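You operate a simulated robot arm through the tools that you are given. There is no shell and no other tool.

Carry out the task below with a simulated two-armed robot. There is one attempt and no reset: what you move stays moved.

Task
Carry the yellow tray with both arms and set it on the top of the white bench.

The check looks at the end state, three seconds after you hand in, the way a careful person would. Anything else that was tipped, shoved, dropped, spilled or broken makes it a failure.

Robot
Two 6-joint arms with two-finger grippers on one trunk, on a base that drives. Base frame: it is fixed to the floor where the robot stands at the start and does not move with it; the origin is under the middle of the robot, x ahead of it, y to its left, z up. Readings come in mm, degrees, newtons and seconds.
The left shoulder is at the start at [61, 143, 900], the right one opposite. With the tool pointing down near the work surface each hand reaches from about 260 to 700 mm from the robot's upright axis, wherever it stands, measured 20 degrees to its own side. Places, roughly: top of the white bench [-2800, 900, 900]. Payload 2.45 kg a hand.
Tool frame (each hand has its own): the origin (TCP) lies between the finger pads and is the grasp point; the fingertips stand 26 mm ahead of it; z points along the fingers, y is the line along which they close. Largest opening 96 mm; the body of the gripper starts 69 mm behind the TCP.
Orientation is told as [roll, pitch, yaw] about the base's x, y, z axes, in that order, counted from this pose: with the fingers straight down and closing along the base's y, the tool's x points along the base's -x, its y along +y and its z along -z.

Tools
- The arms move only by the tool apply_moves. It takes "left_motion", "right_motion" or both (then of equal length, played together; a hand with none holds still); each is a list of rows, each a list of 7 numbers: the shift along the tool's x, y, z in mm, then the turn, a rotation vector about the tool's x, y, z in degrees, then the gripper command, from -1 (shut) to 1 (fully open), values between in proportion. In form: [[tx, ty, tz, wx, wy, wz, claw], ...]. A call has 1 to 20 rows; each row shifts and turns the commanded pose from where the row before left it, along the tool's axes as they then stand. Rows are played at 5 a second. More than 50 mm and 8.6 degrees between two rows, or a gripper value outside its range, and nothing of the call is played. Where a pose cannot be reached the arm comes as near as it can. A force on the tool above 40 N (or 10 N above the force at the start of the call, whichever is more), or a blocked arm, ends the call early, and 0.2 s more pass. Each finger halts on what it meets, pressing with about 21 N; the grip force reading is that of the motor and also rises with nothing between the fingers. The clock runs only during rows and for 0.2 s after the last one: add rows that do not move to give the fingers time. The reply holds the time, the measured pose of the TCP, the force on the tool along the base axes, the opening and the grip force, in the units named above and with some noise, with the torque about the TCP (base axes, N m) and any sound that the robot's microphone picked up.
- Cameras (640 x 400 px; columns grow to the right, rows downward): "scene" is now at [142.2, -0.3, 1512.4]; the picture's right is [0.02, -1.00, 0.00], its down [-0.69, -0.01, -0.73] and it looks along [0.73, 0.01, -0.69] (base axes); focal length 286 px, centre (320, 200). "left" rides on the left gripper at [82, -3, -98] in its tool frame; the picture's right is [0.04, 1.00, 0.00], its down [-0.73, 0.03, -0.68] and it looks along [-0.68, 0.03, 0.73] (tool axes); focal length 256 px, centre (320, 200). "right" rides on the right gripper at [82, 3, -98] in its tool frame; the picture's right is [-0.04, 1.00, 0.00], its down [-0.73, -0.03, -0.68] and it looks along [-0.68, -0.03, 0.73] (tool axes); focal length 256 px, centre (320, 200).
- get_image(camera): a new picture of that camera. The clock stands still meanwhile.
- lift_body(by): slides the trunk up (or, below 0, down) by that many mm; the arms and the scene camera ride with it, the base frame stays. It gives what a move gives, with no picture.
- steer(legs): drives the robot by 1 to 6 legs, each [ahead, turn to the left] in mm and degrees, along the robot's own axes; the way and the turn of a leg run together, so that a leg with both is an arc; at most 1500 mm and 180 degrees a leg. The arms and the cameras ride along, it lands a little off, and it stops where it bumps. It gives what a move gives.
- pan_tilt(pan, tilt): turns the head with the scene camera to pan (to the left, within 86 degrees either way) and tilt (down, from -29 to 69), counted from straight ahead of the robot. It gives what a move gives.
- point_at(camera, pixels): for up to 12 pixels [column, row] of the newest picture of that camera ("zoom" is the newest enlarged one), the place [x, y, z] in the base frame of the surface seen there, good to about 2 mm. The clock stands still meanwhile.
- enlarge(camera, box): a new picture of the part [left, top, right, bottom] of that camera's present view, enlarged. The clock stands still meanwhile.
- job_done(): hands the job in; it is judged then, once.

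Leave the grippers open and the arms clear of the work at the hand-in unless told otherwise.

The tools are called after "Call:" as a command line: name --argument value ..., lists and objects as JSON in quotes. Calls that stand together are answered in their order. apply_moves: Moves the arms, as the interface text tells. Its arguments: {"type":"object","properties":{"left_motion":{"type":"array"},"right_motion":{"type":"array"}},"required":[]} The other tools are called the same way: lift_body (by) slides the trunk up or down; steer (legs) drives the base; pan_tilt (pan, tilt) turns the head that bears the scene camera; get_image (camera) takes a picture; point_at (camera, pixels) gives the place of the surface under pixels of a picture; enlarge (camera, box) takes an enlarged picture of a part of a camera's view; job_done () hands the job in.

At the start:

```text
t: 0.0
left_position: [483.2, 140.5, 1164.6]
left_ee_rot: [-0.2, 0.0, -0.1]
left_contact_force: [0.6, -0.6, -0.3]
left_torque: [0.02, 0.02, 0.0]
left_grip_width: 96.3
left_finger_force: 0.0
right_position: [428.7, -222.7, 1218.0]
right_ee_rot: [0.0, -0.1, 0.0]
right_contact_force: [-0.8, 0.5, -0.2]
right_torque: [0.01, -0.03, -0.02]
right_grip_width: 96.0
right_finger_force: 0.1
trunk travel left (down, up): [-525.0, 65.0]
robot x, y, heading: [-0.4, 3.3, -0.1]
head pan, tilt: [1.0, 43.3]
```

scene: 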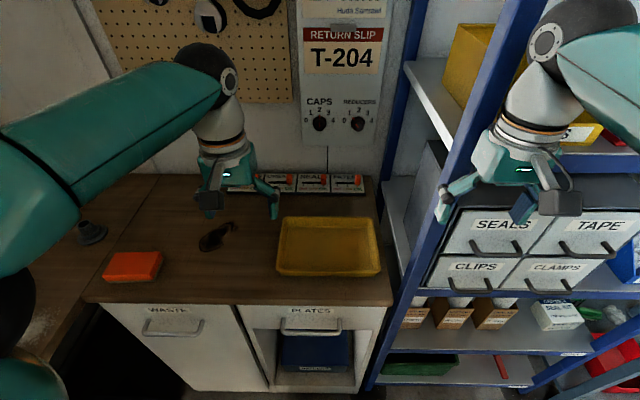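
right: 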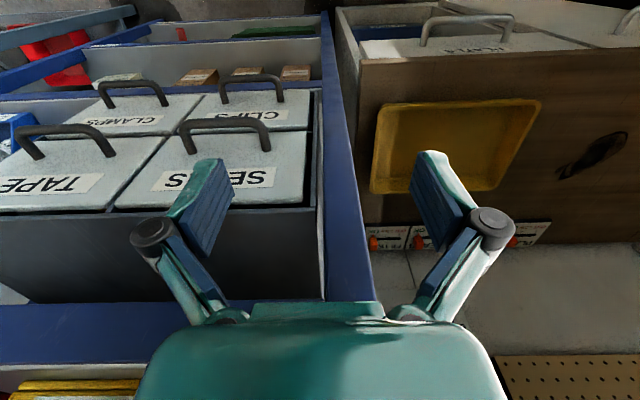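
left: 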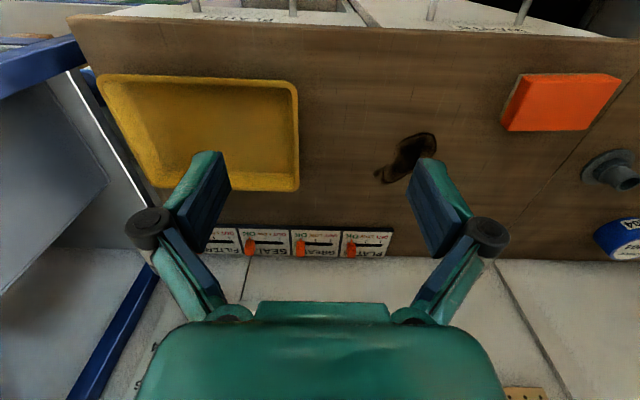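

I see the yellow tray on the wooden bench at about columns 277-381, rows 217-276 of the scene view, close to the blue shelf upright on its right. I take an enlarged view of it to measure.

Call:
enlarge --camera "scene" --box '[220, 150, 420, 310]'

Call:
point_at --camera "scene" --pixels '[[278, 274], [381, 274], [284, 218], [374, 219], [330, 272], [330, 219], [330, 245], [250, 260], [330, 290], [390, 300], [380, 200], [410, 200]]'

```text
2.50 times, centred on (320, 230) of scene
```

zoom: 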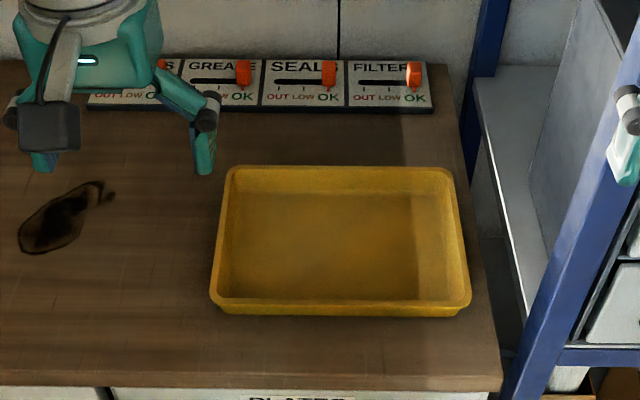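

```text
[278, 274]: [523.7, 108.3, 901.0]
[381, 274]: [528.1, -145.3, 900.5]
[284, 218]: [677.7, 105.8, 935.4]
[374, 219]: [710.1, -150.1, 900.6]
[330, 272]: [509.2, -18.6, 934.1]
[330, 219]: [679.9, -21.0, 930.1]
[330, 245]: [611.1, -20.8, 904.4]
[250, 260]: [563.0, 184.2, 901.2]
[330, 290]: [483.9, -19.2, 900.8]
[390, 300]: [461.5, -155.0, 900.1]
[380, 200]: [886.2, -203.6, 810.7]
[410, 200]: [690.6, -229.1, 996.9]
```

Measuring rim corners, the rim's inner edges and the floor of the tray in the enlarged picture (corners near (232,168), (447,170), (213,298), (468,302)).

Call:
point_at --camera "zoom" --pixels '[[236, 170], [445, 171], [215, 296], [466, 298], [340, 301], [340, 312], [340, 169], [224, 230], [457, 230], [340, 295], [228, 230], [452, 230]]'

Call:
get_image --camera "left"

```text
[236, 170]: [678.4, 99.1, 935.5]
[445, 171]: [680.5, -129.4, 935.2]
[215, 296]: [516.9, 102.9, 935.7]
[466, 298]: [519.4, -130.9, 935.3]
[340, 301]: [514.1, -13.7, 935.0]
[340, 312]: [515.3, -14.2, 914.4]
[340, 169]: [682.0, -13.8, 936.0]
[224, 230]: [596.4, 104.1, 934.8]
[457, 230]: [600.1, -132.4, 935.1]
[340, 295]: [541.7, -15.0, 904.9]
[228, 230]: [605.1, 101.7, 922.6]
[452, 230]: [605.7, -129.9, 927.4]
```

```text
taken
```

left: 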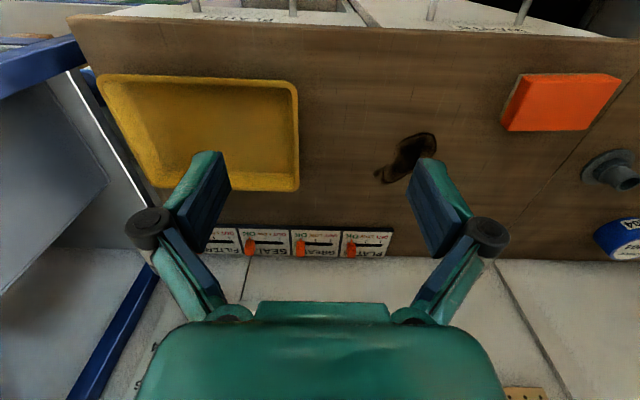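

The tray rim is at z≈935, x about 507 to 685, y about -135 to 107, floor of the tray at z≈905, and the bench top at 900. Next I look round with the head to learn the room: pan left first.

Call:
pan_tilt --pan 86 --tilt 25

Call:
get_image --camera "scene"

Call:
point_at --camera "scene" --pixels '[[100, 200], [320, 200], [540, 200], [100, 350], [320, 350], [540, 350], [600, 100], [40, 100]]'

Call:
pan_tilt --pan -60 --tilt 35

Call:
get_image --camera "scene"

```text
t: 1.6
left_position: [483.3, 140.3, 1164.8]
left_ee_rot: [-0.3, -0.1, -0.1]
left_contact_force: [-0.5, 0.0, 0.5]
left_torque: [0.01, -0.01, 0.0]
left_grip_width: 95.8
left_finger_force: 0.0
right_position: [428.1, -221.5, 1218.2]
right_ee_rot: [-0.1, 0.0, 0.0]
right_contact_force: [0.1, -0.1, -0.2]
right_torque: [-0.05, -0.01, 0.0]
right_grip_width: 95.8
right_finger_force: 0.0
trunk travel left (down, up): [-525.0, 65.0]
robot x, y, heading: [4.4, 0.0, -0.1]
head pan, tilt: [85.9, 25.0]
```

```text
taken
```

scene: 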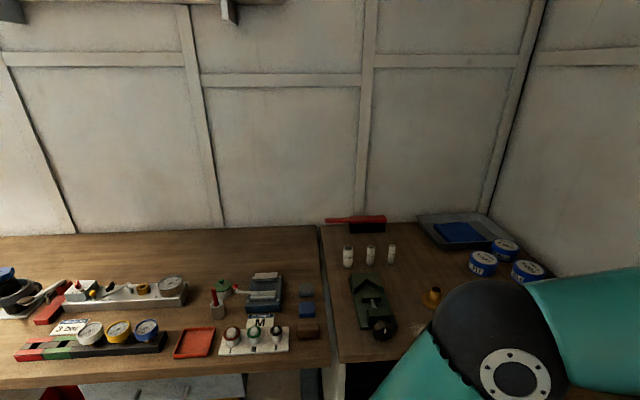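

```text
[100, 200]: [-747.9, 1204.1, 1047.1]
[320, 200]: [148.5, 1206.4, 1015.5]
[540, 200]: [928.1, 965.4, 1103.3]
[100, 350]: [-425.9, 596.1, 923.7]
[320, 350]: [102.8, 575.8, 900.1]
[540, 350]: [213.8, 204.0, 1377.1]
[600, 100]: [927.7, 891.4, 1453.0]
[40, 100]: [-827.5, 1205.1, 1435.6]
```

```text
t: 3.9
left_position: [482.0, 140.1, 1164.9]
left_ee_rot: [-0.2, 0.0, 0.0]
left_contact_force: [0.6, -0.2, 0.2]
left_torque: [-0.02, 0.01, 0.0]
left_grip_width: 96.0
left_finger_force: 0.0
right_position: [428.9, -221.9, 1219.2]
right_ee_rot: [0.0, 0.0, 0.0]
right_contact_force: [0.2, -0.3, -0.2]
right_torque: [0.0, 0.0, 0.01]
right_grip_width: 96.1
right_finger_force: 0.0
trunk travel left (down, up): [-525.0, 65.0]
robot x, y, heading: [-1.3, -1.0, 0.2]
head pan, tilt: [-60.0, 35.0]
```

```text
taken
```

scene: 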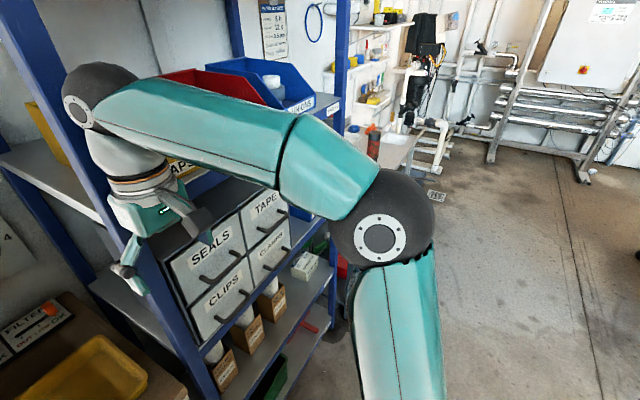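

The left side is a long wooden bench with instruments; the right side is the shelf with blue uprights. I'll measure the shelf and floor in this picture.

Call:
point_at --camera "scene" --pixels '[[40, 80], [110, 210], [170, 320], [205, 385], [15, 195], [340, 60], [325, 260], [450, 250], [560, 230], [400, 150], [140, 300], [440, 100]]'

Call:
pan_tilt --pan 86 --tilt 55

Call:
get_image --camera "scene"

Call:
point_at --camera "scene" --pixels '[[50, 160], [200, 160], [320, 160], [400, 160], [50, 250], [200, 250], [320, 300], [50, 100], [200, 350], [450, 250]]'

```text
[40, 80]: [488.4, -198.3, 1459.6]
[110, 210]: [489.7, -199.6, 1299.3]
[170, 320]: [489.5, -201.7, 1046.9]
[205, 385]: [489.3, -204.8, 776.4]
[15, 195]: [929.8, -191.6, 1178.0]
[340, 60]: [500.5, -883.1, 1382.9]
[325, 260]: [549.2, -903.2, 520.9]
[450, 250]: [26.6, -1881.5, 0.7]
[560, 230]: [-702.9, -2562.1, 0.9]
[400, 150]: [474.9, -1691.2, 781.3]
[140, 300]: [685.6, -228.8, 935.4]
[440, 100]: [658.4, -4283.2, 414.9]
```

```text
t: 6.2
left_position: [483.5, 140.7, 1163.7]
left_ee_rot: [-0.2, 0.0, -0.1]
left_contact_force: [-0.1, 0.0, -0.9]
left_torque: [-0.03, -0.01, 0.01]
left_grip_width: 96.3
left_finger_force: 0.1
right_position: [428.6, -221.9, 1218.6]
right_ee_rot: [-0.1, -0.1, 0.1]
right_contact_force: [-0.3, -0.9, 0.0]
right_torque: [-0.04, -0.01, 0.0]
right_grip_width: 96.2
right_finger_force: 0.0
trunk travel left (down, up): [-525.0, 65.0]
robot x, y, heading: [0.3, -2.6, 0.2]
head pan, tilt: [85.9, 55.0]
```

```text
taken
```

scene: 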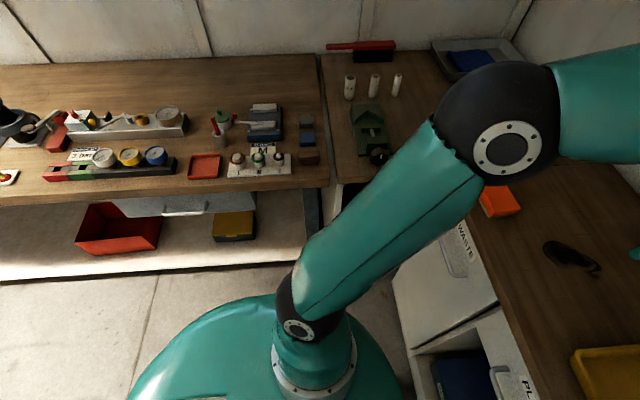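

```text
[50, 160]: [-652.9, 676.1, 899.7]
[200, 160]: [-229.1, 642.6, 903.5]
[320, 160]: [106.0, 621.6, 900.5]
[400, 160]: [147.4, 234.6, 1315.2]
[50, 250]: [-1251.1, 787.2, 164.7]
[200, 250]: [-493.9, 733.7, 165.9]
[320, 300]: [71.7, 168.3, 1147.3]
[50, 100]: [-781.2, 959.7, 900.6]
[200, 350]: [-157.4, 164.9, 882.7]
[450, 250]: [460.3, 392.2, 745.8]
```

The shelf's near upright stands at x≈489, y≈-200, only about 65 mm from the tray's right rim, so the right hand has little room there. I look to the right-rear to learn the free floor.

Call:
pan_tilt --pan -86 --tilt 25

Call:
get_image --camera "scene"

Call:
point_at --camera "scene" --pixels '[[400, 200], [500, 200], [600, 200], [400, 300], [500, 300], [600, 300], [600, 380], [450, 100], [600, 100], [320, 100]]'

Call:
pan_tilt --pan 86 --tilt 10

Call:
get_image --camera "scene"

```text
t: 8.8
left_position: [483.8, 139.9, 1164.1]
left_ee_rot: [-0.2, 0.1, -0.1]
left_contact_force: [0.7, 0.7, 0.2]
left_torque: [0.02, -0.03, -0.01]
left_grip_width: 95.8
left_finger_force: 0.0
right_position: [428.6, -221.9, 1219.5]
right_ee_rot: [0.0, 0.0, 0.0]
right_contact_force: [0.1, -0.3, -0.1]
right_torque: [0.0, -0.01, -0.01]
right_grip_width: 96.0
right_finger_force: 0.0
trunk travel left (down, up): [-525.0, 65.0]
robot x, y, heading: [0.8, -2.1, -0.2]
head pan, tilt: [-85.9, 25.0]
```

```text
taken
```

scene: 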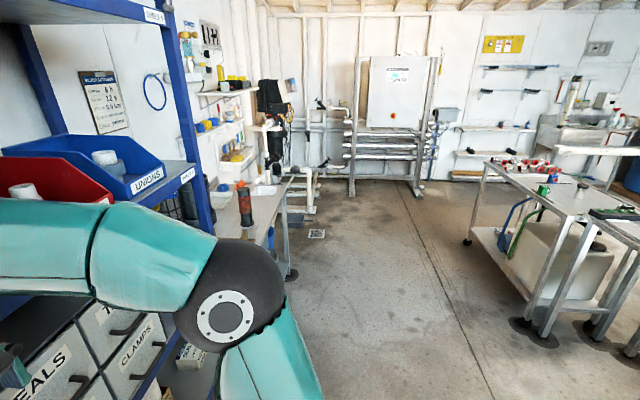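

```text
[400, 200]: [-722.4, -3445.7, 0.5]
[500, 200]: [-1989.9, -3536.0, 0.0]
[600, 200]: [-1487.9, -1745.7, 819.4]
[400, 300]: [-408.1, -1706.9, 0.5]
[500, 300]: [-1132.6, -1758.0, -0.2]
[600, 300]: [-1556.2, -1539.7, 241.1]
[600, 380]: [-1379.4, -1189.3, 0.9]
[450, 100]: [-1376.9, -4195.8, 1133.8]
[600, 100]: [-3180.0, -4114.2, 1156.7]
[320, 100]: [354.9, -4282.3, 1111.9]
```

```text
t: 11.4
left_position: [483.6, 140.5, 1164.5]
left_ee_rot: [-0.2, 0.0, -0.1]
left_contact_force: [-0.3, 0.2, -0.9]
left_torque: [0.0, 0.0, 0.04]
left_grip_width: 96.1
left_finger_force: 0.0
right_position: [428.8, -221.7, 1219.0]
right_ee_rot: [-0.1, 0.0, 0.1]
right_contact_force: [0.0, 0.8, 0.2]
right_torque: [0.01, 0.02, 0.01]
right_grip_width: 95.9
right_finger_force: 0.0
trunk travel left (down, up): [-525.0, 65.0]
robot x, y, heading: [3.7, -2.6, -0.0]
head pan, tilt: [85.9, 10.0]
```

```text
taken
```

scene: 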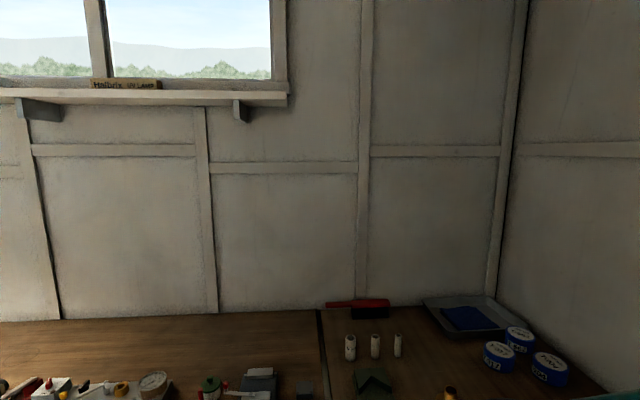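

The free floor is to the right-rear; a long wooden bench lines the left wall, an island table stands around x -1400, y -1200 to -1750. Plan: bring the left hand to the tray's left rim, draw the tray about 80 mm leftward away from the shelf so the right hand has room, then grasp the right rim. I point the head back at the work and move the left hand to above (597, 104, 1010).

Call:
pan_tilt --pan 0 --tilt 45

Call:
apply_moves --left_motion '[[-22.7, -7.3, 31, 0, 0, 0, 1], [-22.7, -7.3, 31, 0, 0, 0, 1], [-22.7, -7.3, 31, 0, 0, 0, 1], [-22.7, -7.3, 31, 0, 0, 0, 1], [-22.7, -7.3, 31, 0, 0, 0, 1], [0, 0, 0, 0, 0, 0, 1]]'

Call:
get_image --camera "left"

Call:
get_image --camera "scene"

```text
t: 13.0
left_position: [484.0, 141.1, 1165.1]
left_ee_rot: [-0.2, 0.0, -0.1]
left_contact_force: [0.3, -0.1, -0.8]
left_torque: [0.01, 0.01, 0.01]
left_grip_width: 96.0
left_finger_force: 0.0
right_position: [429.1, -222.0, 1219.7]
right_ee_rot: [-0.1, 0.0, 0.0]
right_contact_force: [0.0, 0.3, 0.2]
right_torque: [0.02, -0.01, 0.01]
right_grip_width: 95.9
right_finger_force: 0.1
trunk travel left (down, up): [-525.0, 65.0]
robot x, y, heading: [3.1, -2.9, -0.3]
head pan, tilt: [0.0, 45.0]
```

```text
t: 14.4
left_position: [595.2, 105.4, 1011.3]
left_ee_rot: [-0.3, -0.1, 0.0]
left_contact_force: [-1.2, -0.1, -0.3]
left_torque: [0.0, 0.02, -0.01]
left_grip_width: 96.1
left_finger_force: 0.0
right_position: [428.1, -222.7, 1219.6]
right_ee_rot: [0.0, 0.0, 0.0]
right_contact_force: [-0.6, 0.0, 0.5]
right_torque: [0.0, -0.03, 0.01]
right_grip_width: 95.9
right_finger_force: 0.1
trunk travel left (down, up): [-525.0, 65.0]
robot x, y, heading: [-2.7, 0.6, -0.1]
head pan, tilt: [0.0, 45.0]
```

```text
taken
```

left: 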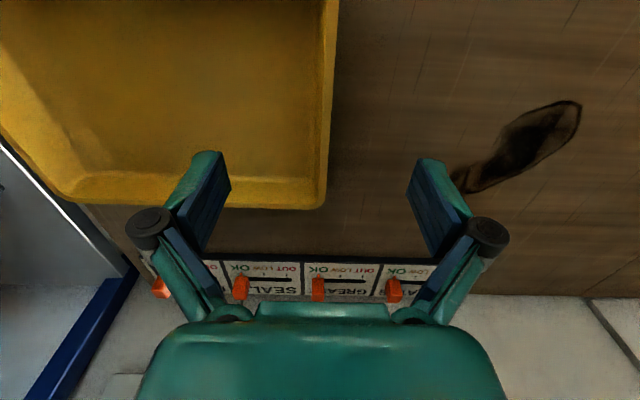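

```text
taken
```

scene: 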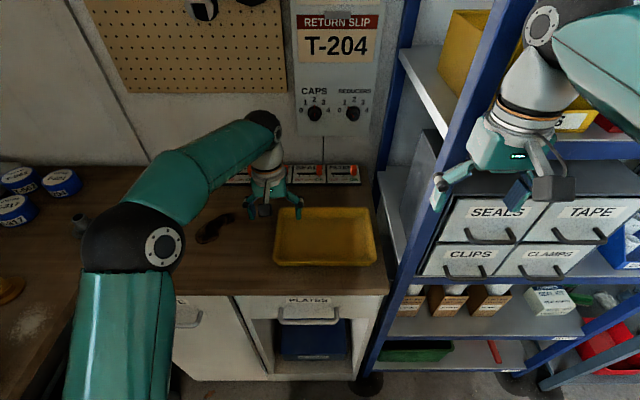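

The left hand hangs over the tray's left rim. I measure the rim (columns 318-338 in the left picture) and the dark mark at (530,145), which may be an oil stain or an object.

Call:
point_at --camera "left" --pixels '[[322, 100], [326, 100], [330, 100], [334, 100], [318, 150], [322, 150], [326, 150], [329, 150], [310, 150], [530, 145], [470, 180], [420, 120]]'

Call:
enlarge --camera "left" --box '[240, 60, 400, 220]'

```text
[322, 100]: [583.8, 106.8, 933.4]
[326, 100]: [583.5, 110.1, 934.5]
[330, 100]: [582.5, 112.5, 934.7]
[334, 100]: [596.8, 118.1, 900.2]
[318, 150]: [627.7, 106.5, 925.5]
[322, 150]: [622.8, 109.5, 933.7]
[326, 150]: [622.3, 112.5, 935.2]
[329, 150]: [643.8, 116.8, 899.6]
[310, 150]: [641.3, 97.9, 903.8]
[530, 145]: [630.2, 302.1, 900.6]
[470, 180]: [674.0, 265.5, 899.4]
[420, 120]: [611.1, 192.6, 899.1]
```

```text
2.50 times, centred on (320, 140) of left
```

zoom: 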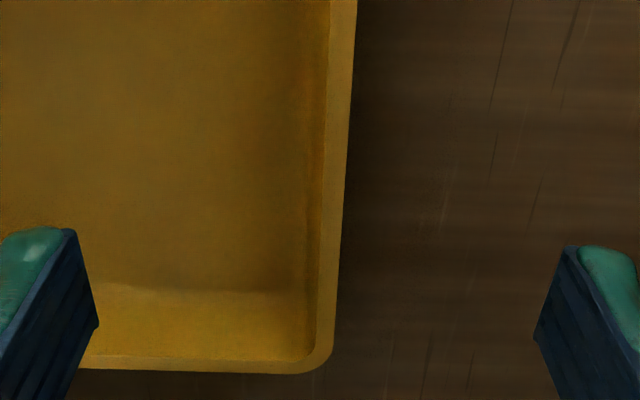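

The rim's left wall runs at y≈107-114, top z≈935; the dark mark is flat (z≈900), a stain. I shift 5 mm left and go down to TCP z≈940, so the fingertips (z≈914) straddle the wall, still open.

Call:
apply_moves --left_motion '[[0, 5, 20, 0, 0, 0, 1], [0, 0, 20, 0, 0, 0, 1], [0, 0, 18, 0, 0, 0, 1], [0, 0, 14, 0, 0, 0, 1], [0, 0, 0, 0, 0, 0, 1]]'

Call:
get_image --camera "left"

```text
t: 15.6
left_position: [597.9, 109.2, 939.8]
left_ee_rot: [0.0, 0.0, -0.1]
left_contact_force: [-0.3, -0.3, 0.4]
left_torque: [0.0, 0.02, 0.02]
left_grip_width: 96.0
left_finger_force: 0.0
right_position: [429.1, -221.7, 1219.8]
right_ee_rot: [0.0, 0.0, 0.0]
right_contact_force: [0.5, -0.4, 0.0]
right_torque: [0.03, 0.01, 0.01]
right_grip_width: 95.9
right_finger_force: 0.1
trunk travel left (down, up): [-525.0, 65.0]
robot x, y, heading: [-1.5, -1.5, 0.1]
head pan, tilt: [0.0, 45.0]
```

```text
taken
```

left: 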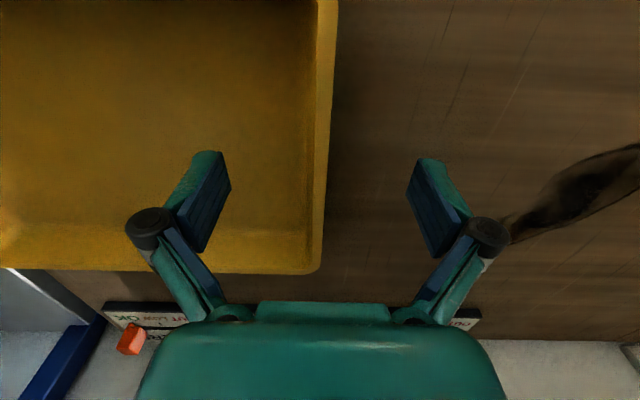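

The wall (column ≈322) lies between the fingers. I close the left gripper on it.

Call:
apply_moves --left_motion '[[0, 0, 0, 0, 0, 0, -1], [0, 0, 0, 0, 0, 0, -1], [0, 0, 0, 0, 0, 0, -1], [0, 0, 0, 0, 0, 0, -1], [0, 0, 0, 0, 0, 0, -1], [0, 0, 0, 0, 0, 0, -1]]'

Call:
get_image --camera "left"

Call:
get_image --camera "scene"

```text
t: 17.0
left_position: [596.9, 109.8, 939.9]
left_ee_rot: [-0.2, -0.1, 0.0]
left_contact_force: [0.4, -1.7, 0.8]
left_torque: [-0.43, -0.07, 0.04]
left_grip_width: 5.9
left_finger_force: 21.0
right_position: [429.1, -222.8, 1219.0]
right_ee_rot: [0.0, 0.1, 0.0]
right_contact_force: [0.1, 0.1, -0.1]
right_torque: [-0.02, -0.02, 0.0]
right_grip_width: 95.8
right_finger_force: 0.1
trunk travel left (down, up): [-525.0, 65.0]
robot x, y, heading: [-0.8, -2.3, 0.1]
head pan, tilt: [0.0, 45.0]
```

```text
taken
```

left: 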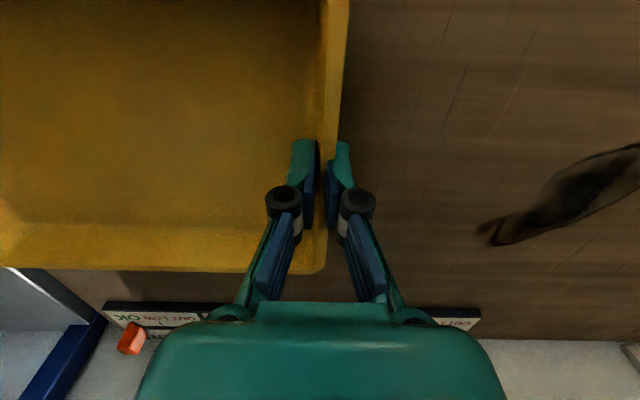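

```text
taken
```

scene: 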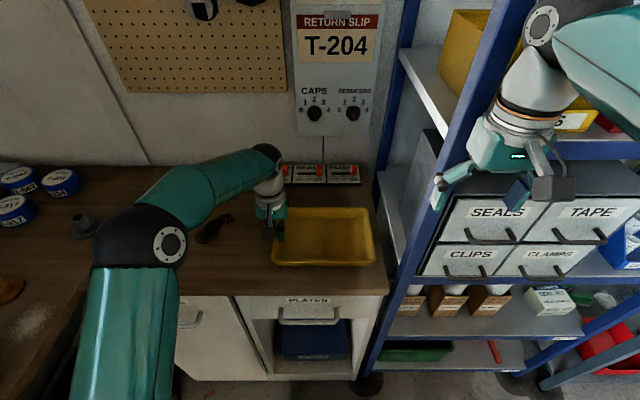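

Gripped: opening 5.9 mm, 21 N. Before drawing the tray left I check where the left elbow is compared with the items on the bench beside it.

Call:
point_at --camera "scene" --pixels '[[140, 215], [160, 250], [95, 250], [120, 330], [80, 222], [60, 180], [12, 290], [220, 150]]'

```text
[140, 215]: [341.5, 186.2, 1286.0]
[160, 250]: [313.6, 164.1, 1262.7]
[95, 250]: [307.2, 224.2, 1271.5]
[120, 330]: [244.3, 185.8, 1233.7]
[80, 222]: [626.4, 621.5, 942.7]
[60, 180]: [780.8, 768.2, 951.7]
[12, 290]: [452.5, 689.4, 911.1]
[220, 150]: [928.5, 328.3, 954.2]
```

The elbow is at z≈1270, far above the items. I slide the tray 80 mm to the left (base +y) in 10 mm steps, keeping the grip.

Call:
apply_moves --left_motion '[[0, 8, 0, 0, 0, 0, -1], [0, 8, 0, 0, 0, 0, -1], [0, 8, 0, 0, 0, 0, -1], [0, 8, 0, 0, 0, 0, -1], [0, 8, 0, 0, 0, 0, -1], [0, 8, 0, 0, 0, 0, -1], [0, 8, 0, 0, 0, 0, -1], [0, 8, 0, 0, 0, 0, -1], [0, 8, 0, 0, 0, 0, -1], [0, 8, 0, 0, 0, 0, -1], [0, 0, 0, 0, 0, 0, -1]]'

Call:
get_image --camera "scene"

```text
t: 19.4
left_position: [597.1, 186.6, 938.7]
left_ee_rot: [0.0, -0.2, -0.1]
left_contact_force: [1.5, -7.0, 20.2]
left_torque: [-0.55, -0.02, 0.03]
left_grip_width: 5.9
left_finger_force: 21.0
right_position: [428.1, -224.3, 1219.4]
right_ee_rot: [0.1, -0.1, 0.1]
right_contact_force: [-0.1, -0.3, -0.6]
right_torque: [0.03, -0.02, -0.02]
right_grip_width: 96.0
right_finger_force: 0.1
trunk travel left (down, up): [-525.0, 65.0]
robot x, y, heading: [-1.5, 2.0, 0.1]
head pan, tilt: [0.0, 45.0]
```

```text
taken
```

scene: 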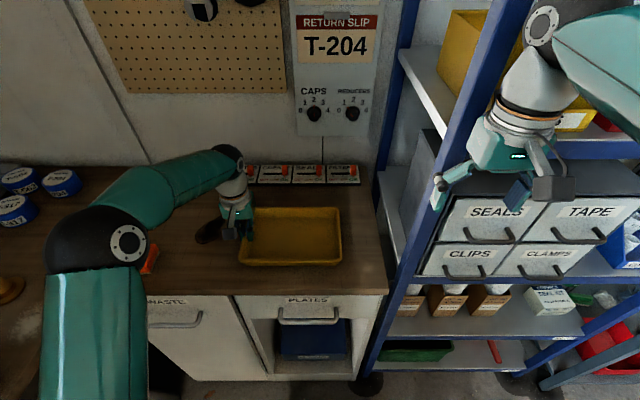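

The tray slid left; the left hand reads 20 N upward (a bit of pressing down), so I raise it 1.5 mm. Meanwhile the right hand first moves left away from the shelf (y -222 → -54), then forward and down to above the right rim at (597, -54, ~1010).

Call:
apply_moves --left_motion '[[0, 0, -1.5, 0, 0, 0, -1], [0, 0, 0, 0, 0, 0, -1], [0, 0, 0, 0, 0, 0, -1], [0, 0, 0, 0, 0, 0, -1], [0, 0, 0, 0, 0, 0, -1], [0, 0, 0, 0, 0, 0, -1], [0, 0, 0, 0, 0, 0, -1], [0, 0, 0, 0, 0, 0, -1], [0, 0, 0, 0, 0, 0, -1], [0, 0, 0, 0, 0, 0, -1], [0, 0, 0, 0, 0, 0, -1]]' --right_motion '[[0, 42, 0, 0, 0, 0, 1], [0, 42, 0, 0, 0, 0, 1], [0, 42, 0, 0, 0, 0, 1], [0, 42, 0, 0, 0, 0, 1], [-28, 0, 34, 0, 0, 0, 1], [-28, 0, 34, 0, 0, 0, 1], [-28, 0, 34, 0, 0, 0, 1], [-28, 0, 34, 0, 0, 0, 1], [-28, 0, 34, 0, 0, 0, 1], [-28, 0, 34, 0, 0, 0, 1], [0, 0, 0, 0, 0, 0, 1]]'

Call:
get_image --camera "right"

Call:
get_image --camera "scene"

```text
t: 21.8
left_position: [597.5, 187.7, 940.1]
left_ee_rot: [-0.2, -0.2, -0.1]
left_contact_force: [-0.3, 1.4, 6.8]
left_torque: [-0.39, -0.1, -0.12]
left_grip_width: 5.8
left_finger_force: 21.3
right_position: [596.4, -54.1, 1013.1]
right_ee_rot: [0.1, 0.0, 0.0]
right_contact_force: [0.0, -0.1, 0.2]
right_torque: [0.0, -0.02, -0.04]
right_grip_width: 96.0
right_finger_force: 0.0
trunk travel left (down, up): [-525.0, 65.0]
robot x, y, heading: [1.5, -1.2, -0.2]
head pan, tilt: [0.0, 45.0]
```

```text
taken
```

right: 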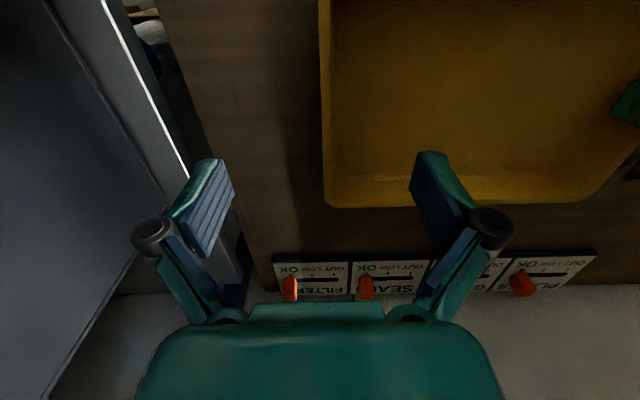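

```text
taken
```

scene: 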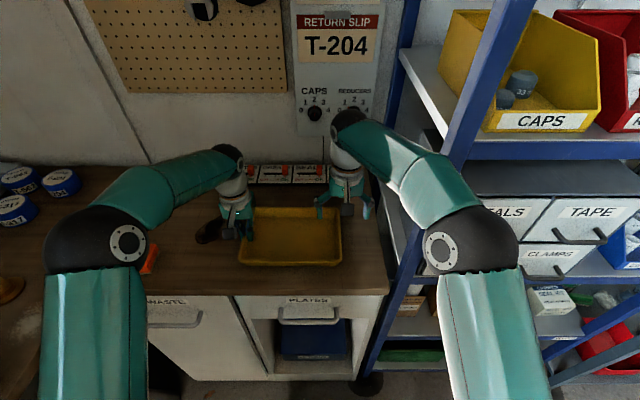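

The right hand is over the right rim. I measure the rim (columns 320-330 in the right picture) and, in the scene view, the right elbow/forearm against the blue upright.

Call:
point_at --camera "right" --pixels '[[321, 100], [324, 100], [328, 100], [332, 100], [325, 150], [329, 150], [333, 150], [200, 100], [160, 140]]'

Call:
point_at --camera "scene" --pixels '[[480, 235], [505, 230], [455, 180], [440, 160], [430, 200], [468, 110], [410, 280], [360, 170], [395, 150]]'

Call:
enlarge --camera "right" --box '[240, 60, 400, 220]'

```text
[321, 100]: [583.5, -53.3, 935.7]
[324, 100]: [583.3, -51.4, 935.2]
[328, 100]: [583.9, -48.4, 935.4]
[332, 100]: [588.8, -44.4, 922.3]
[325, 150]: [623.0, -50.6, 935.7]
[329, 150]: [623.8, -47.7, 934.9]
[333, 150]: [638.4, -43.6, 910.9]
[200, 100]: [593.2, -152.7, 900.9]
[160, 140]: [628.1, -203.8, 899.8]
```

```text
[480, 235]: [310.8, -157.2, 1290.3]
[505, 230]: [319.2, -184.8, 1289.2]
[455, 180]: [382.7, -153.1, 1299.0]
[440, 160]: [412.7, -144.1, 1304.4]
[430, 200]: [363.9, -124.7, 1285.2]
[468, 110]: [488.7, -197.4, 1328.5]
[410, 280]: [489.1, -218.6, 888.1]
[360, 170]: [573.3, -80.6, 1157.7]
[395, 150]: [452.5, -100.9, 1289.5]
```

```text
2.50 times, centred on (320, 140) of right
```

zoom: 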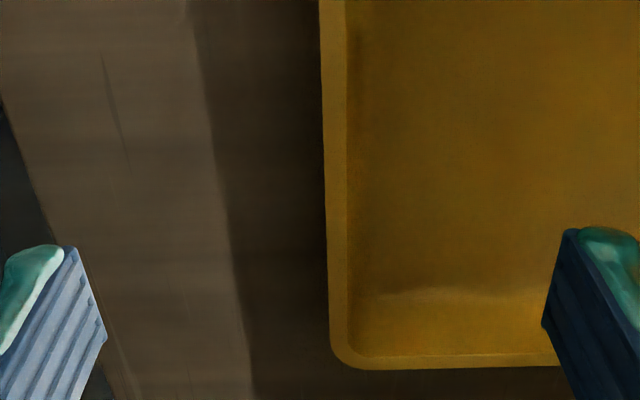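

The right rim runs at y≈-54 to -47; I shift 3.5 mm left and lower the right hand to TCP z≈940, open.

Call:
apply_moves --right_motion '[[0, 3.5, 20, 0, 0, 0, 1], [0, 0, 20, 0, 0, 0, 1], [0, 0, 18, 0, 0, 0, 1], [0, 0, 15, 0, 0, 0, 1], [0, 0, 0, 0, 0, 0, 1]]'

Call:
get_image --camera "right"

```text
t: 23.0
left_position: [598.6, 186.4, 938.5]
left_ee_rot: [-0.2, -0.1, 0.0]
left_contact_force: [0.1, 0.4, 5.1]
left_torque: [-0.44, -0.29, -0.08]
left_grip_width: 5.9
left_finger_force: 21.4
right_position: [597.5, -51.3, 940.7]
right_ee_rot: [0.1, 0.1, -0.1]
right_contact_force: [0.4, -0.6, -0.2]
right_torque: [-0.01, -0.01, 0.0]
right_grip_width: 96.1
right_finger_force: 0.0
trunk travel left (down, up): [-525.0, 65.0]
robot x, y, heading: [-0.5, 4.2, -0.1]
head pan, tilt: [0.0, 45.0]
```

```text
taken
```

right: 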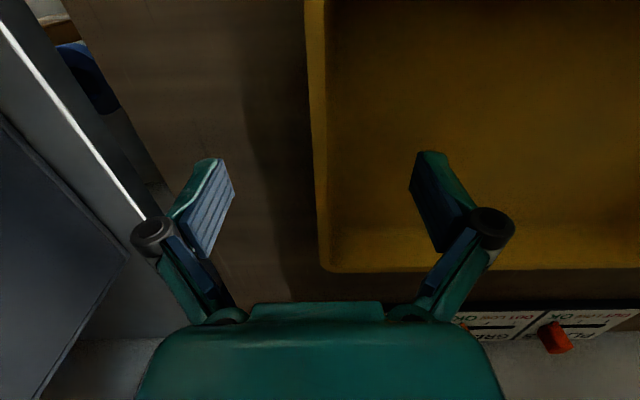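

The wall (column ≈320) is midway between the right fingers. I close the right gripper while the left keeps hold.

Call:
apply_moves --left_motion '[[0, 0, 0, 0, 0, 0, -1], [0, 0, 0, 0, 0, 0, -1], [0, 0, 0, 0, 0, 0, -1], [0, 0, 0, 0, 0, 0, -1], [0, 0, 0, 0, 0, 0, -1], [0, 0, 0, 0, 0, 0, -1]]' --right_motion '[[0, 0, 0, 0, 0, 0, -1], [0, 0, 0, 0, 0, 0, -1], [0, 0, 0, 0, 0, 0, -1], [0, 0, 0, 0, 0, 0, -1], [0, 0, 0, 0, 0, 0, -1], [0, 0, 0, 0, 0, 0, -1]]'

Call:
get_image --camera "right"

```text
t: 24.4
left_position: [598.0, 186.1, 938.5]
left_ee_rot: [-0.3, 0.1, -0.1]
left_contact_force: [-1.4, -19.3, 7.1]
left_torque: [-0.71, 0.01, -0.09]
left_grip_width: 5.9
left_finger_force: 21.0
right_position: [596.4, -47.9, 942.2]
right_ee_rot: [0.3, 0.1, 0.0]
right_contact_force: [1.0, 22.0, -1.3]
right_torque: [0.68, -0.25, -0.16]
right_grip_width: 5.7
right_finger_force: 20.7
trunk travel left (down, up): [-525.0, 65.0]
robot x, y, heading: [-0.3, -1.9, -0.1]
head pan, tilt: [0.0, 45.0]
```

```text
taken
```

right: 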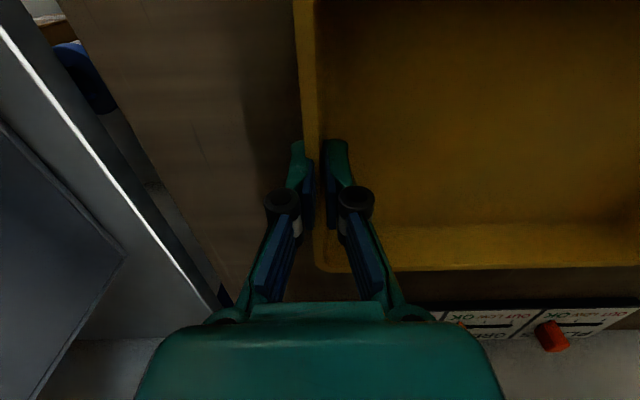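

Both hold (5.9 and 5.7 mm, ~21 N). They pull apart with about 20 N, so I ease the right hand 2.5 mm toward the left hand before lifting.

Call:
apply_moves --left_motion '[[0, 0, 0, 0, 0, 0, -1], [0, 0, 0, 0, 0, 0, -1], [0, 0, 0, 0, 0, 0, -1]]' --right_motion '[[0, 1.5, 0, 0, 0, 0, -1], [0, 1, 0, 0, 0, 0, -1], [0, 0, 0, 0, 0, 0, -1]]'

```text
t: 25.2
left_position: [597.7, 186.9, 939.1]
left_ee_rot: [-0.2, 0.0, 0.0]
left_contact_force: [-0.8, -18.2, 4.8]
left_torque: [-0.69, -0.02, -0.19]
left_grip_width: 5.9
left_finger_force: 21.0
right_position: [596.7, -46.4, 942.6]
right_ee_rot: [0.1, 0.0, 0.0]
right_contact_force: [1.1, 16.2, 0.0]
right_torque: [0.57, -0.3, -0.18]
right_grip_width: 5.8
right_finger_force: 20.8
trunk travel left (down, up): [-525.0, 65.0]
robot x, y, heading: [0.2, -1.1, 0.0]
head pan, tilt: [0.0, 45.0]
```

Tension fell only slightly (≈17 N). I ease another 3 mm.

Call:
apply_moves --left_motion '[[0, 0, 0, 0, 0, 0, -1], [0, 0, 0, 0, 0, 0, -1], [0, 0, 0, 0, 0, 0, -1]]' --right_motion '[[0, 1.5, 0, 0, 0, 0, -1], [0, 1.5, 0, 0, 0, 0, -1], [0, 0, 0, 0, 0, 0, -1]]'

```text
t: 26.0
left_position: [599.1, 190.0, 938.8]
left_ee_rot: [0.0, -0.1, 0.0]
left_contact_force: [-2.3, -8.1, 4.9]
left_torque: [-0.55, 0.05, -0.16]
left_grip_width: 6.1
left_finger_force: 20.9
right_position: [596.9, -46.3, 942.1]
right_ee_rot: [0.0, 0.2, 0.0]
right_contact_force: [1.5, 6.9, -0.4]
right_torque: [0.44, 0.06, -0.17]
right_grip_width: 6.0
right_finger_force: 21.0
trunk travel left (down, up): [-525.0, 65.0]
robot x, y, heading: [0.8, -0.4, 0.1]
head pan, tilt: [0.0, 45.0]
```

Tension is down to ~7 N. Now I lift both hands together by 40 mm in small equal steps.

Call:
apply_moves --left_motion '[[0, 0, -5, 0, 0, 0, -1], [0, 0, -5, 0, 0, 0, -1], [0, 0, -10, 0, 0, 0, -1], [0, 0, -10, 0, 0, 0, -1], [0, 0, -10, 0, 0, 0, -1], [0, 0, 0, 0, 0, 0, -1]]' --right_motion '[[0, 0, -5, 0, 0, 0, -1], [0, 0, -5, 0, 0, 0, -1], [0, 0, -10, 0, 0, 0, -1], [0, 0, -10, 0, 0, 0, -1], [0, 0, -10, 0, 0, 0, -1], [0, 0, 0, 0, 0, 0, -1]]'

Call:
get_image --camera "scene"

Call:
get_image --camera "left"

Call:
get_image --camera "right"

```text
t: 27.4
left_position: [598.1, 189.3, 980.1]
left_ee_rot: [-0.1, 0.0, 0.1]
left_contact_force: [0.6, 5.0, -1.4]
left_torque: [-0.32, 0.2, -0.03]
left_grip_width: 6.1
left_finger_force: 20.6
right_position: [597.3, -45.4, 981.4]
right_ee_rot: [-0.1, 0.1, 0.0]
right_contact_force: [-1.9, -4.2, -1.0]
right_torque: [0.29, -0.15, 0.29]
right_grip_width: 6.1
right_finger_force: 20.7
trunk travel left (down, up): [-525.0, 65.0]
robot x, y, heading: [5.3, -0.1, -0.2]
head pan, tilt: [0.0, 45.0]
```

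```text
taken
```

scene: 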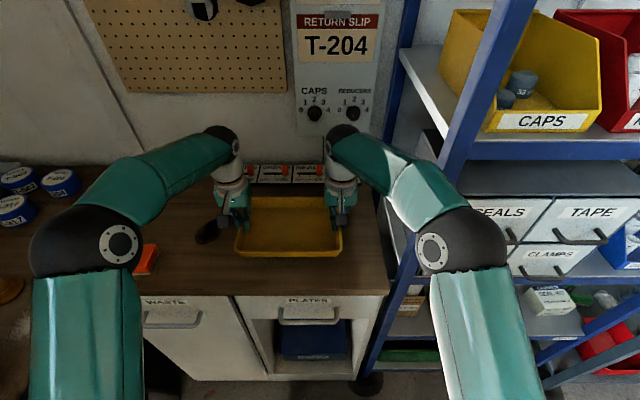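

```text
taken
```

left: 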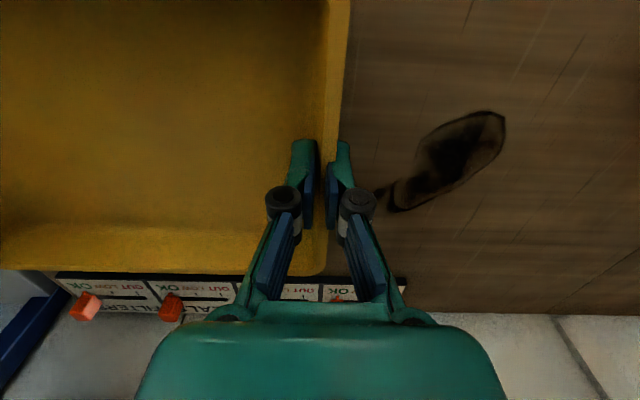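

```text
taken
```

right: 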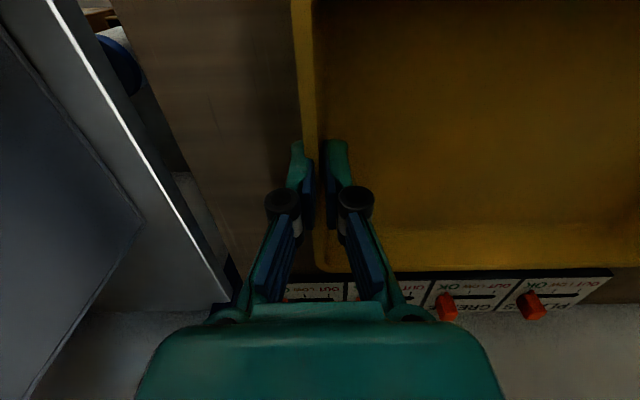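

The tray is up and level, forces are tiny. I lift another 90 mm and draw it toward the robot by 150 mm, both hands in step.

Call:
apply_moves --left_motion '[[0, 0, -10, 0, 0, 0, -1], [5, 0, -10, 0, 0, 0, -1], [10, 0, -10, 0, 0, 0, -1], [15, 0, -10, 0, 0, 0, -1], [15, 0, -10, 0, 0, 0, -1], [15, 0, -10, 0, 0, 0, -1], [15, 0, -10, 0, 0, 0, -1], [15, 0, -10, 0, 0, 0, -1], [15, 0, -10, 0, 0, 0, -1], [15, 0, 0, 0, 0, 0, -1], [15, 0, 0, 0, 0, 0, -1], [10, 0, 0, 0, 0, 0, -1], [5, 0, 0, 0, 0, 0, -1], [0, 0, 0, 0, 0, 0, -1]]' --right_motion '[[0, 0, -10, 0, 0, 0, -1], [5, 0, -10, 0, 0, 0, -1], [10, 0, -10, 0, 0, 0, -1], [15, 0, -10, 0, 0, 0, -1], [15, 0, -10, 0, 0, 0, -1], [15, 0, -10, 0, 0, 0, -1], [15, 0, -10, 0, 0, 0, -1], [15, 0, -10, 0, 0, 0, -1], [15, 0, -10, 0, 0, 0, -1], [15, 0, 0, 0, 0, 0, -1], [15, 0, 0, 0, 0, 0, -1], [10, 0, 0, 0, 0, 0, -1], [5, 0, 0, 0, 0, 0, -1], [0, 0, 0, 0, 0, 0, -1]]'

Call:
get_image --camera "scene"

```text
t: 30.4
left_position: [446.4, 188.3, 1069.6]
left_ee_rot: [-0.2, 0.0, 0.0]
left_contact_force: [-2.0, 16.0, -1.1]
left_torque: [-0.18, 0.0, -0.07]
left_grip_width: 6.2
left_finger_force: 21.6
right_position: [447.0, -45.8, 1072.0]
right_ee_rot: [0.0, 0.1, 0.0]
right_contact_force: [1.7, -15.1, -0.6]
right_torque: [0.09, -0.04, -0.39]
right_grip_width: 6.0
right_finger_force: 21.5
trunk travel left (down, up): [-525.0, 65.0]
robot x, y, heading: [0.6, 2.1, -0.3]
head pan, tilt: [0.0, 45.0]
```

```text
taken
```

scene: 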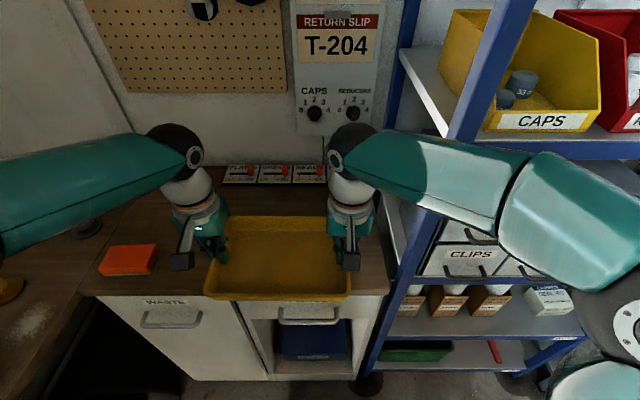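

Now the hands push together with ~15 N; I'll ease them apart 2 mm. I also check where the elbows stand for the coming turn.

Call:
apply_moves --left_motion '[[0, 1, 0, 0, 0, 0, -1], [0, 0, 0, 0, 0, 0, -1], [0, 0, 0, 0, 0, 0, -1]]' --right_motion '[[0, -1.5, 0, 0, 0, 0, -1], [0, 0, 0, 0, 0, 0, -1], [0, 0, 0, 0, 0, 0, -1]]'

Call:
point_at --camera "scene" --pixels '[[590, 290], [630, 260], [625, 330], [560, 220], [460, 170], [20, 220], [100, 190], [350, 297], [206, 293]]'

```text
t: 31.2
left_position: [447.3, 187.7, 1069.0]
left_ee_rot: [-0.3, -0.1, -0.2]
left_contact_force: [-1.8, 0.9, -0.1]
left_torque: [-0.43, -0.11, -0.01]
left_grip_width: 6.3
left_finger_force: 20.5
right_position: [446.8, -45.7, 1071.4]
right_ee_rot: [0.0, 0.0, 0.0]
right_contact_force: [1.7, -1.3, -1.4]
right_torque: [0.35, 0.13, -0.3]
right_grip_width: 5.8
right_finger_force: 20.8
trunk travel left (down, up): [-525.0, 65.0]
robot x, y, heading: [-2.7, -0.0, 0.2]
head pan, tilt: [0.0, 45.0]
```

```text
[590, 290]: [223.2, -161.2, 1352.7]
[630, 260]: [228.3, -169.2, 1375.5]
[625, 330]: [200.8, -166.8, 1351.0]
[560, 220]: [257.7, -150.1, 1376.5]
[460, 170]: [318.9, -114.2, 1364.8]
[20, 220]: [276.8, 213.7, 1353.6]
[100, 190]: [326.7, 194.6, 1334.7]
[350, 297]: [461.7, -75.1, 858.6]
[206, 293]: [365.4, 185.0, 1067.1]
```

Tension is gone. The elbows are near x≈220, z≈1350, well inside. To see what is behind me before reversing, I turn in place 45° to the left (tray bottom at ≈1035 clears the low bench items) and look with the head turned left.

Call:
steer --legs '[[0, 45]]'

Call:
pan_tilt --pan 86 --tilt 25

Call:
get_image --camera "scene"

```text
t: 33.9
left_position: [181.4, 450.6, 1070.2]
left_ee_rot: [-0.4, 0.1, 45.1]
left_contact_force: [12.4, -14.2, -0.3]
left_torque: [-0.48, -0.49, -0.04]
left_grip_width: 5.9
left_finger_force: 20.0
right_position: [347.8, 284.5, 1071.6]
right_ee_rot: [0.1, 0.0, 45.2]
right_contact_force: [-13.6, 13.0, -0.6]
right_torque: [0.44, 0.47, -0.17]
right_grip_width: 6.3
right_finger_force: 21.3
trunk travel left (down, up): [-525.0, 65.0]
robot x, y, heading: [24.7, -24.3, 44.9]
head pan, tilt: [0.0, 45.0]
```

```text
t: 35.5
left_position: [182.9, 450.2, 1070.0]
left_ee_rot: [-0.4, -0.1, 45.2]
left_contact_force: [1.0, -1.1, -0.3]
left_torque: [-0.35, -0.26, -0.05]
left_grip_width: 6.0
left_finger_force: 20.9
right_position: [348.6, 284.2, 1073.8]
right_ee_rot: [0.2, 0.0, 45.2]
right_contact_force: [-0.5, 0.5, -0.9]
right_torque: [0.33, 0.25, -0.03]
right_grip_width: 5.9
right_finger_force: 20.9
trunk travel left (down, up): [-525.0, 65.0]
robot x, y, heading: [28.5, -19.7, 45.0]
head pan, tilt: [85.9, 25.0]
```

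```text
taken
```

scene: 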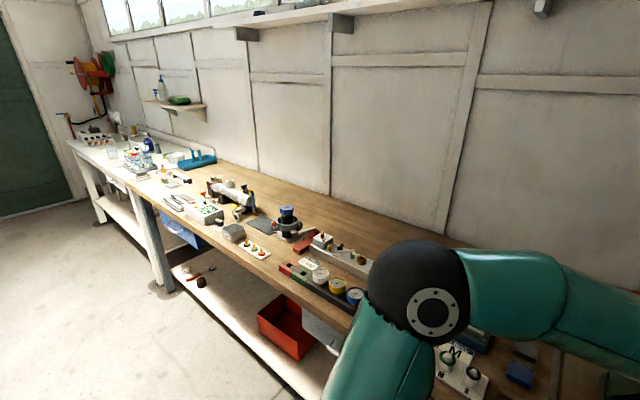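

I see the white bench beyond the wooden one, at about columns 70-200, rows 130-190, with clutter on it. The floor to the left is clear. I enlarge it and measure.

Call:
enlarge --camera "scene" --box '[50, 80, 250, 230]'

Call:
point_at --camera "zoom" --pixels '[[90, 190], [160, 230], [260, 290], [330, 300], [200, 240], [270, 260], [310, 250], [350, 330], [90, 210], [450, 270], [480, 400], [150, 215]]'

Call:
point_at --camera "scene" --pixels '[[20, 230], [100, 300], [150, 380], [155, 285], [230, 230], [330, 360], [250, 390]]'

```text
2.67 times, centred on (150, 155) of scene
```

zoom: 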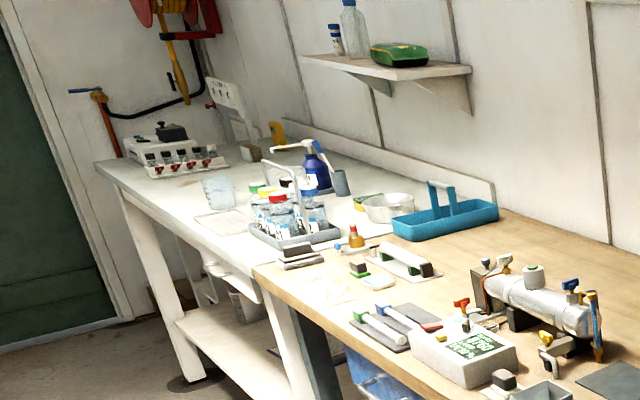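

```text
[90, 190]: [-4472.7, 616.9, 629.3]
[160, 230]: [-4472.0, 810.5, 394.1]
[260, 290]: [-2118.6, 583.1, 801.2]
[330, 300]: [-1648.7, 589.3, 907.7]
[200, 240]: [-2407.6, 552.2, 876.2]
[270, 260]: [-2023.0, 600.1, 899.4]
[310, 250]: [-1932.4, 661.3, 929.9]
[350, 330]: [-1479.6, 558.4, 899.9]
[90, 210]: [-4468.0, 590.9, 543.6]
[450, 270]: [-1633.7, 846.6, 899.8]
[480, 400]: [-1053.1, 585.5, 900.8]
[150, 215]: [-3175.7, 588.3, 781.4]
```

```text
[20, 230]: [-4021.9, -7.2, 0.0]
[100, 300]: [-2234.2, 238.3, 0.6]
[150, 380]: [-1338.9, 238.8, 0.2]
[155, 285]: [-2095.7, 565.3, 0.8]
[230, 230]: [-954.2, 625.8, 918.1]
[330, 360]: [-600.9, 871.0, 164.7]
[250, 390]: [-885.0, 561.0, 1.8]
```

The white bench spans roughly x -2000 to -3500 along the left wall, front edge at y≈545; there is clear-looking top in its middle. The floor between benches is clear. I back off 300 mm (toward seen free floor), then turn left 135° to face along -x.

Call:
steer --legs '[[-300, 0]]'

Call:
steer --legs '[[0, 135]]'

Call:
pan_tilt --pan 0 --tilt 25

Call:
get_image --camera "scene"

```text
t: 37.6
left_position: [-28.4, 237.7, 1070.6]
left_ee_rot: [-0.3, 0.1, 44.7]
left_contact_force: [1.1, -2.2, -1.0]
left_torque: [-0.28, -0.37, -0.09]
left_grip_width: 6.0
left_finger_force: 21.3
right_position: [136.8, 70.5, 1073.3]
right_ee_rot: [0.2, 0.1, 44.7]
right_contact_force: [-1.4, 2.6, -1.7]
right_torque: [0.3, 0.3, -0.07]
right_grip_width: 5.9
right_finger_force: 20.8
trunk travel left (down, up): [-525.0, 65.0]
robot x, y, heading: [-189.8, -233.8, 44.1]
head pan, tilt: [85.9, 25.0]
```

```text
t: 41.5
left_position: [-588.0, 64.7, 1070.2]
left_ee_rot: [-0.6, 0.1, 116.7]
left_contact_force: [-1.7, -0.9, -2.0]
left_torque: [0.32, -0.34, 0.01]
left_grip_width: 6.0
left_finger_force: 20.8
right_position: [-377.6, 169.2, 1074.0]
right_ee_rot: [-0.1, 0.2, 116.6]
right_contact_force: [-0.4, 0.7, -1.8]
right_torque: [-0.28, 0.17, -0.21]
right_grip_width: 6.2
right_finger_force: 20.6
trunk travel left (down, up): [-525.0, 65.0]
robot x, y, heading: [-139.4, -213.3, 117.8]
head pan, tilt: [85.9, 25.0]
stopped in leg 1: the robot was blocked; the commanded pose is now the measured one
```

```text
t: 43.1
left_position: [-584.6, 63.9, 1072.1]
left_ee_rot: [-0.5, -0.1, 116.7]
left_contact_force: [-0.5, -1.5, -0.2]
left_torque: [0.36, -0.29, 0.0]
left_grip_width: 6.1
left_finger_force: 20.8
right_position: [-373.7, 170.7, 1073.9]
right_ee_rot: [0.2, 0.1, 116.6]
right_contact_force: [0.3, 0.7, -1.6]
right_torque: [-0.32, 0.22, -0.16]
right_grip_width: 5.8
right_finger_force: 21.2
trunk travel left (down, up): [-525.0, 65.0]
robot x, y, heading: [-138.9, -215.4, 117.5]
head pan, tilt: [0.0, 25.0]
```

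```text
taken
```

scene: 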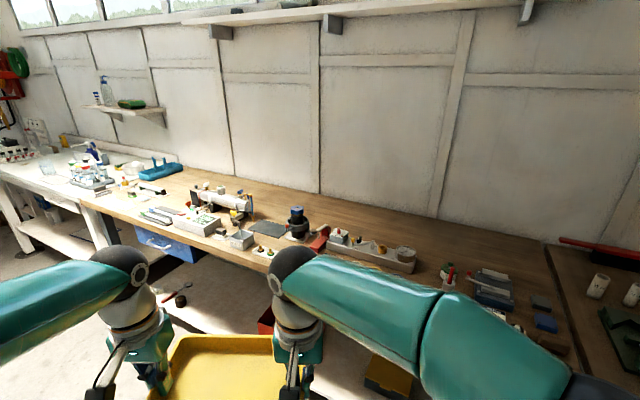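

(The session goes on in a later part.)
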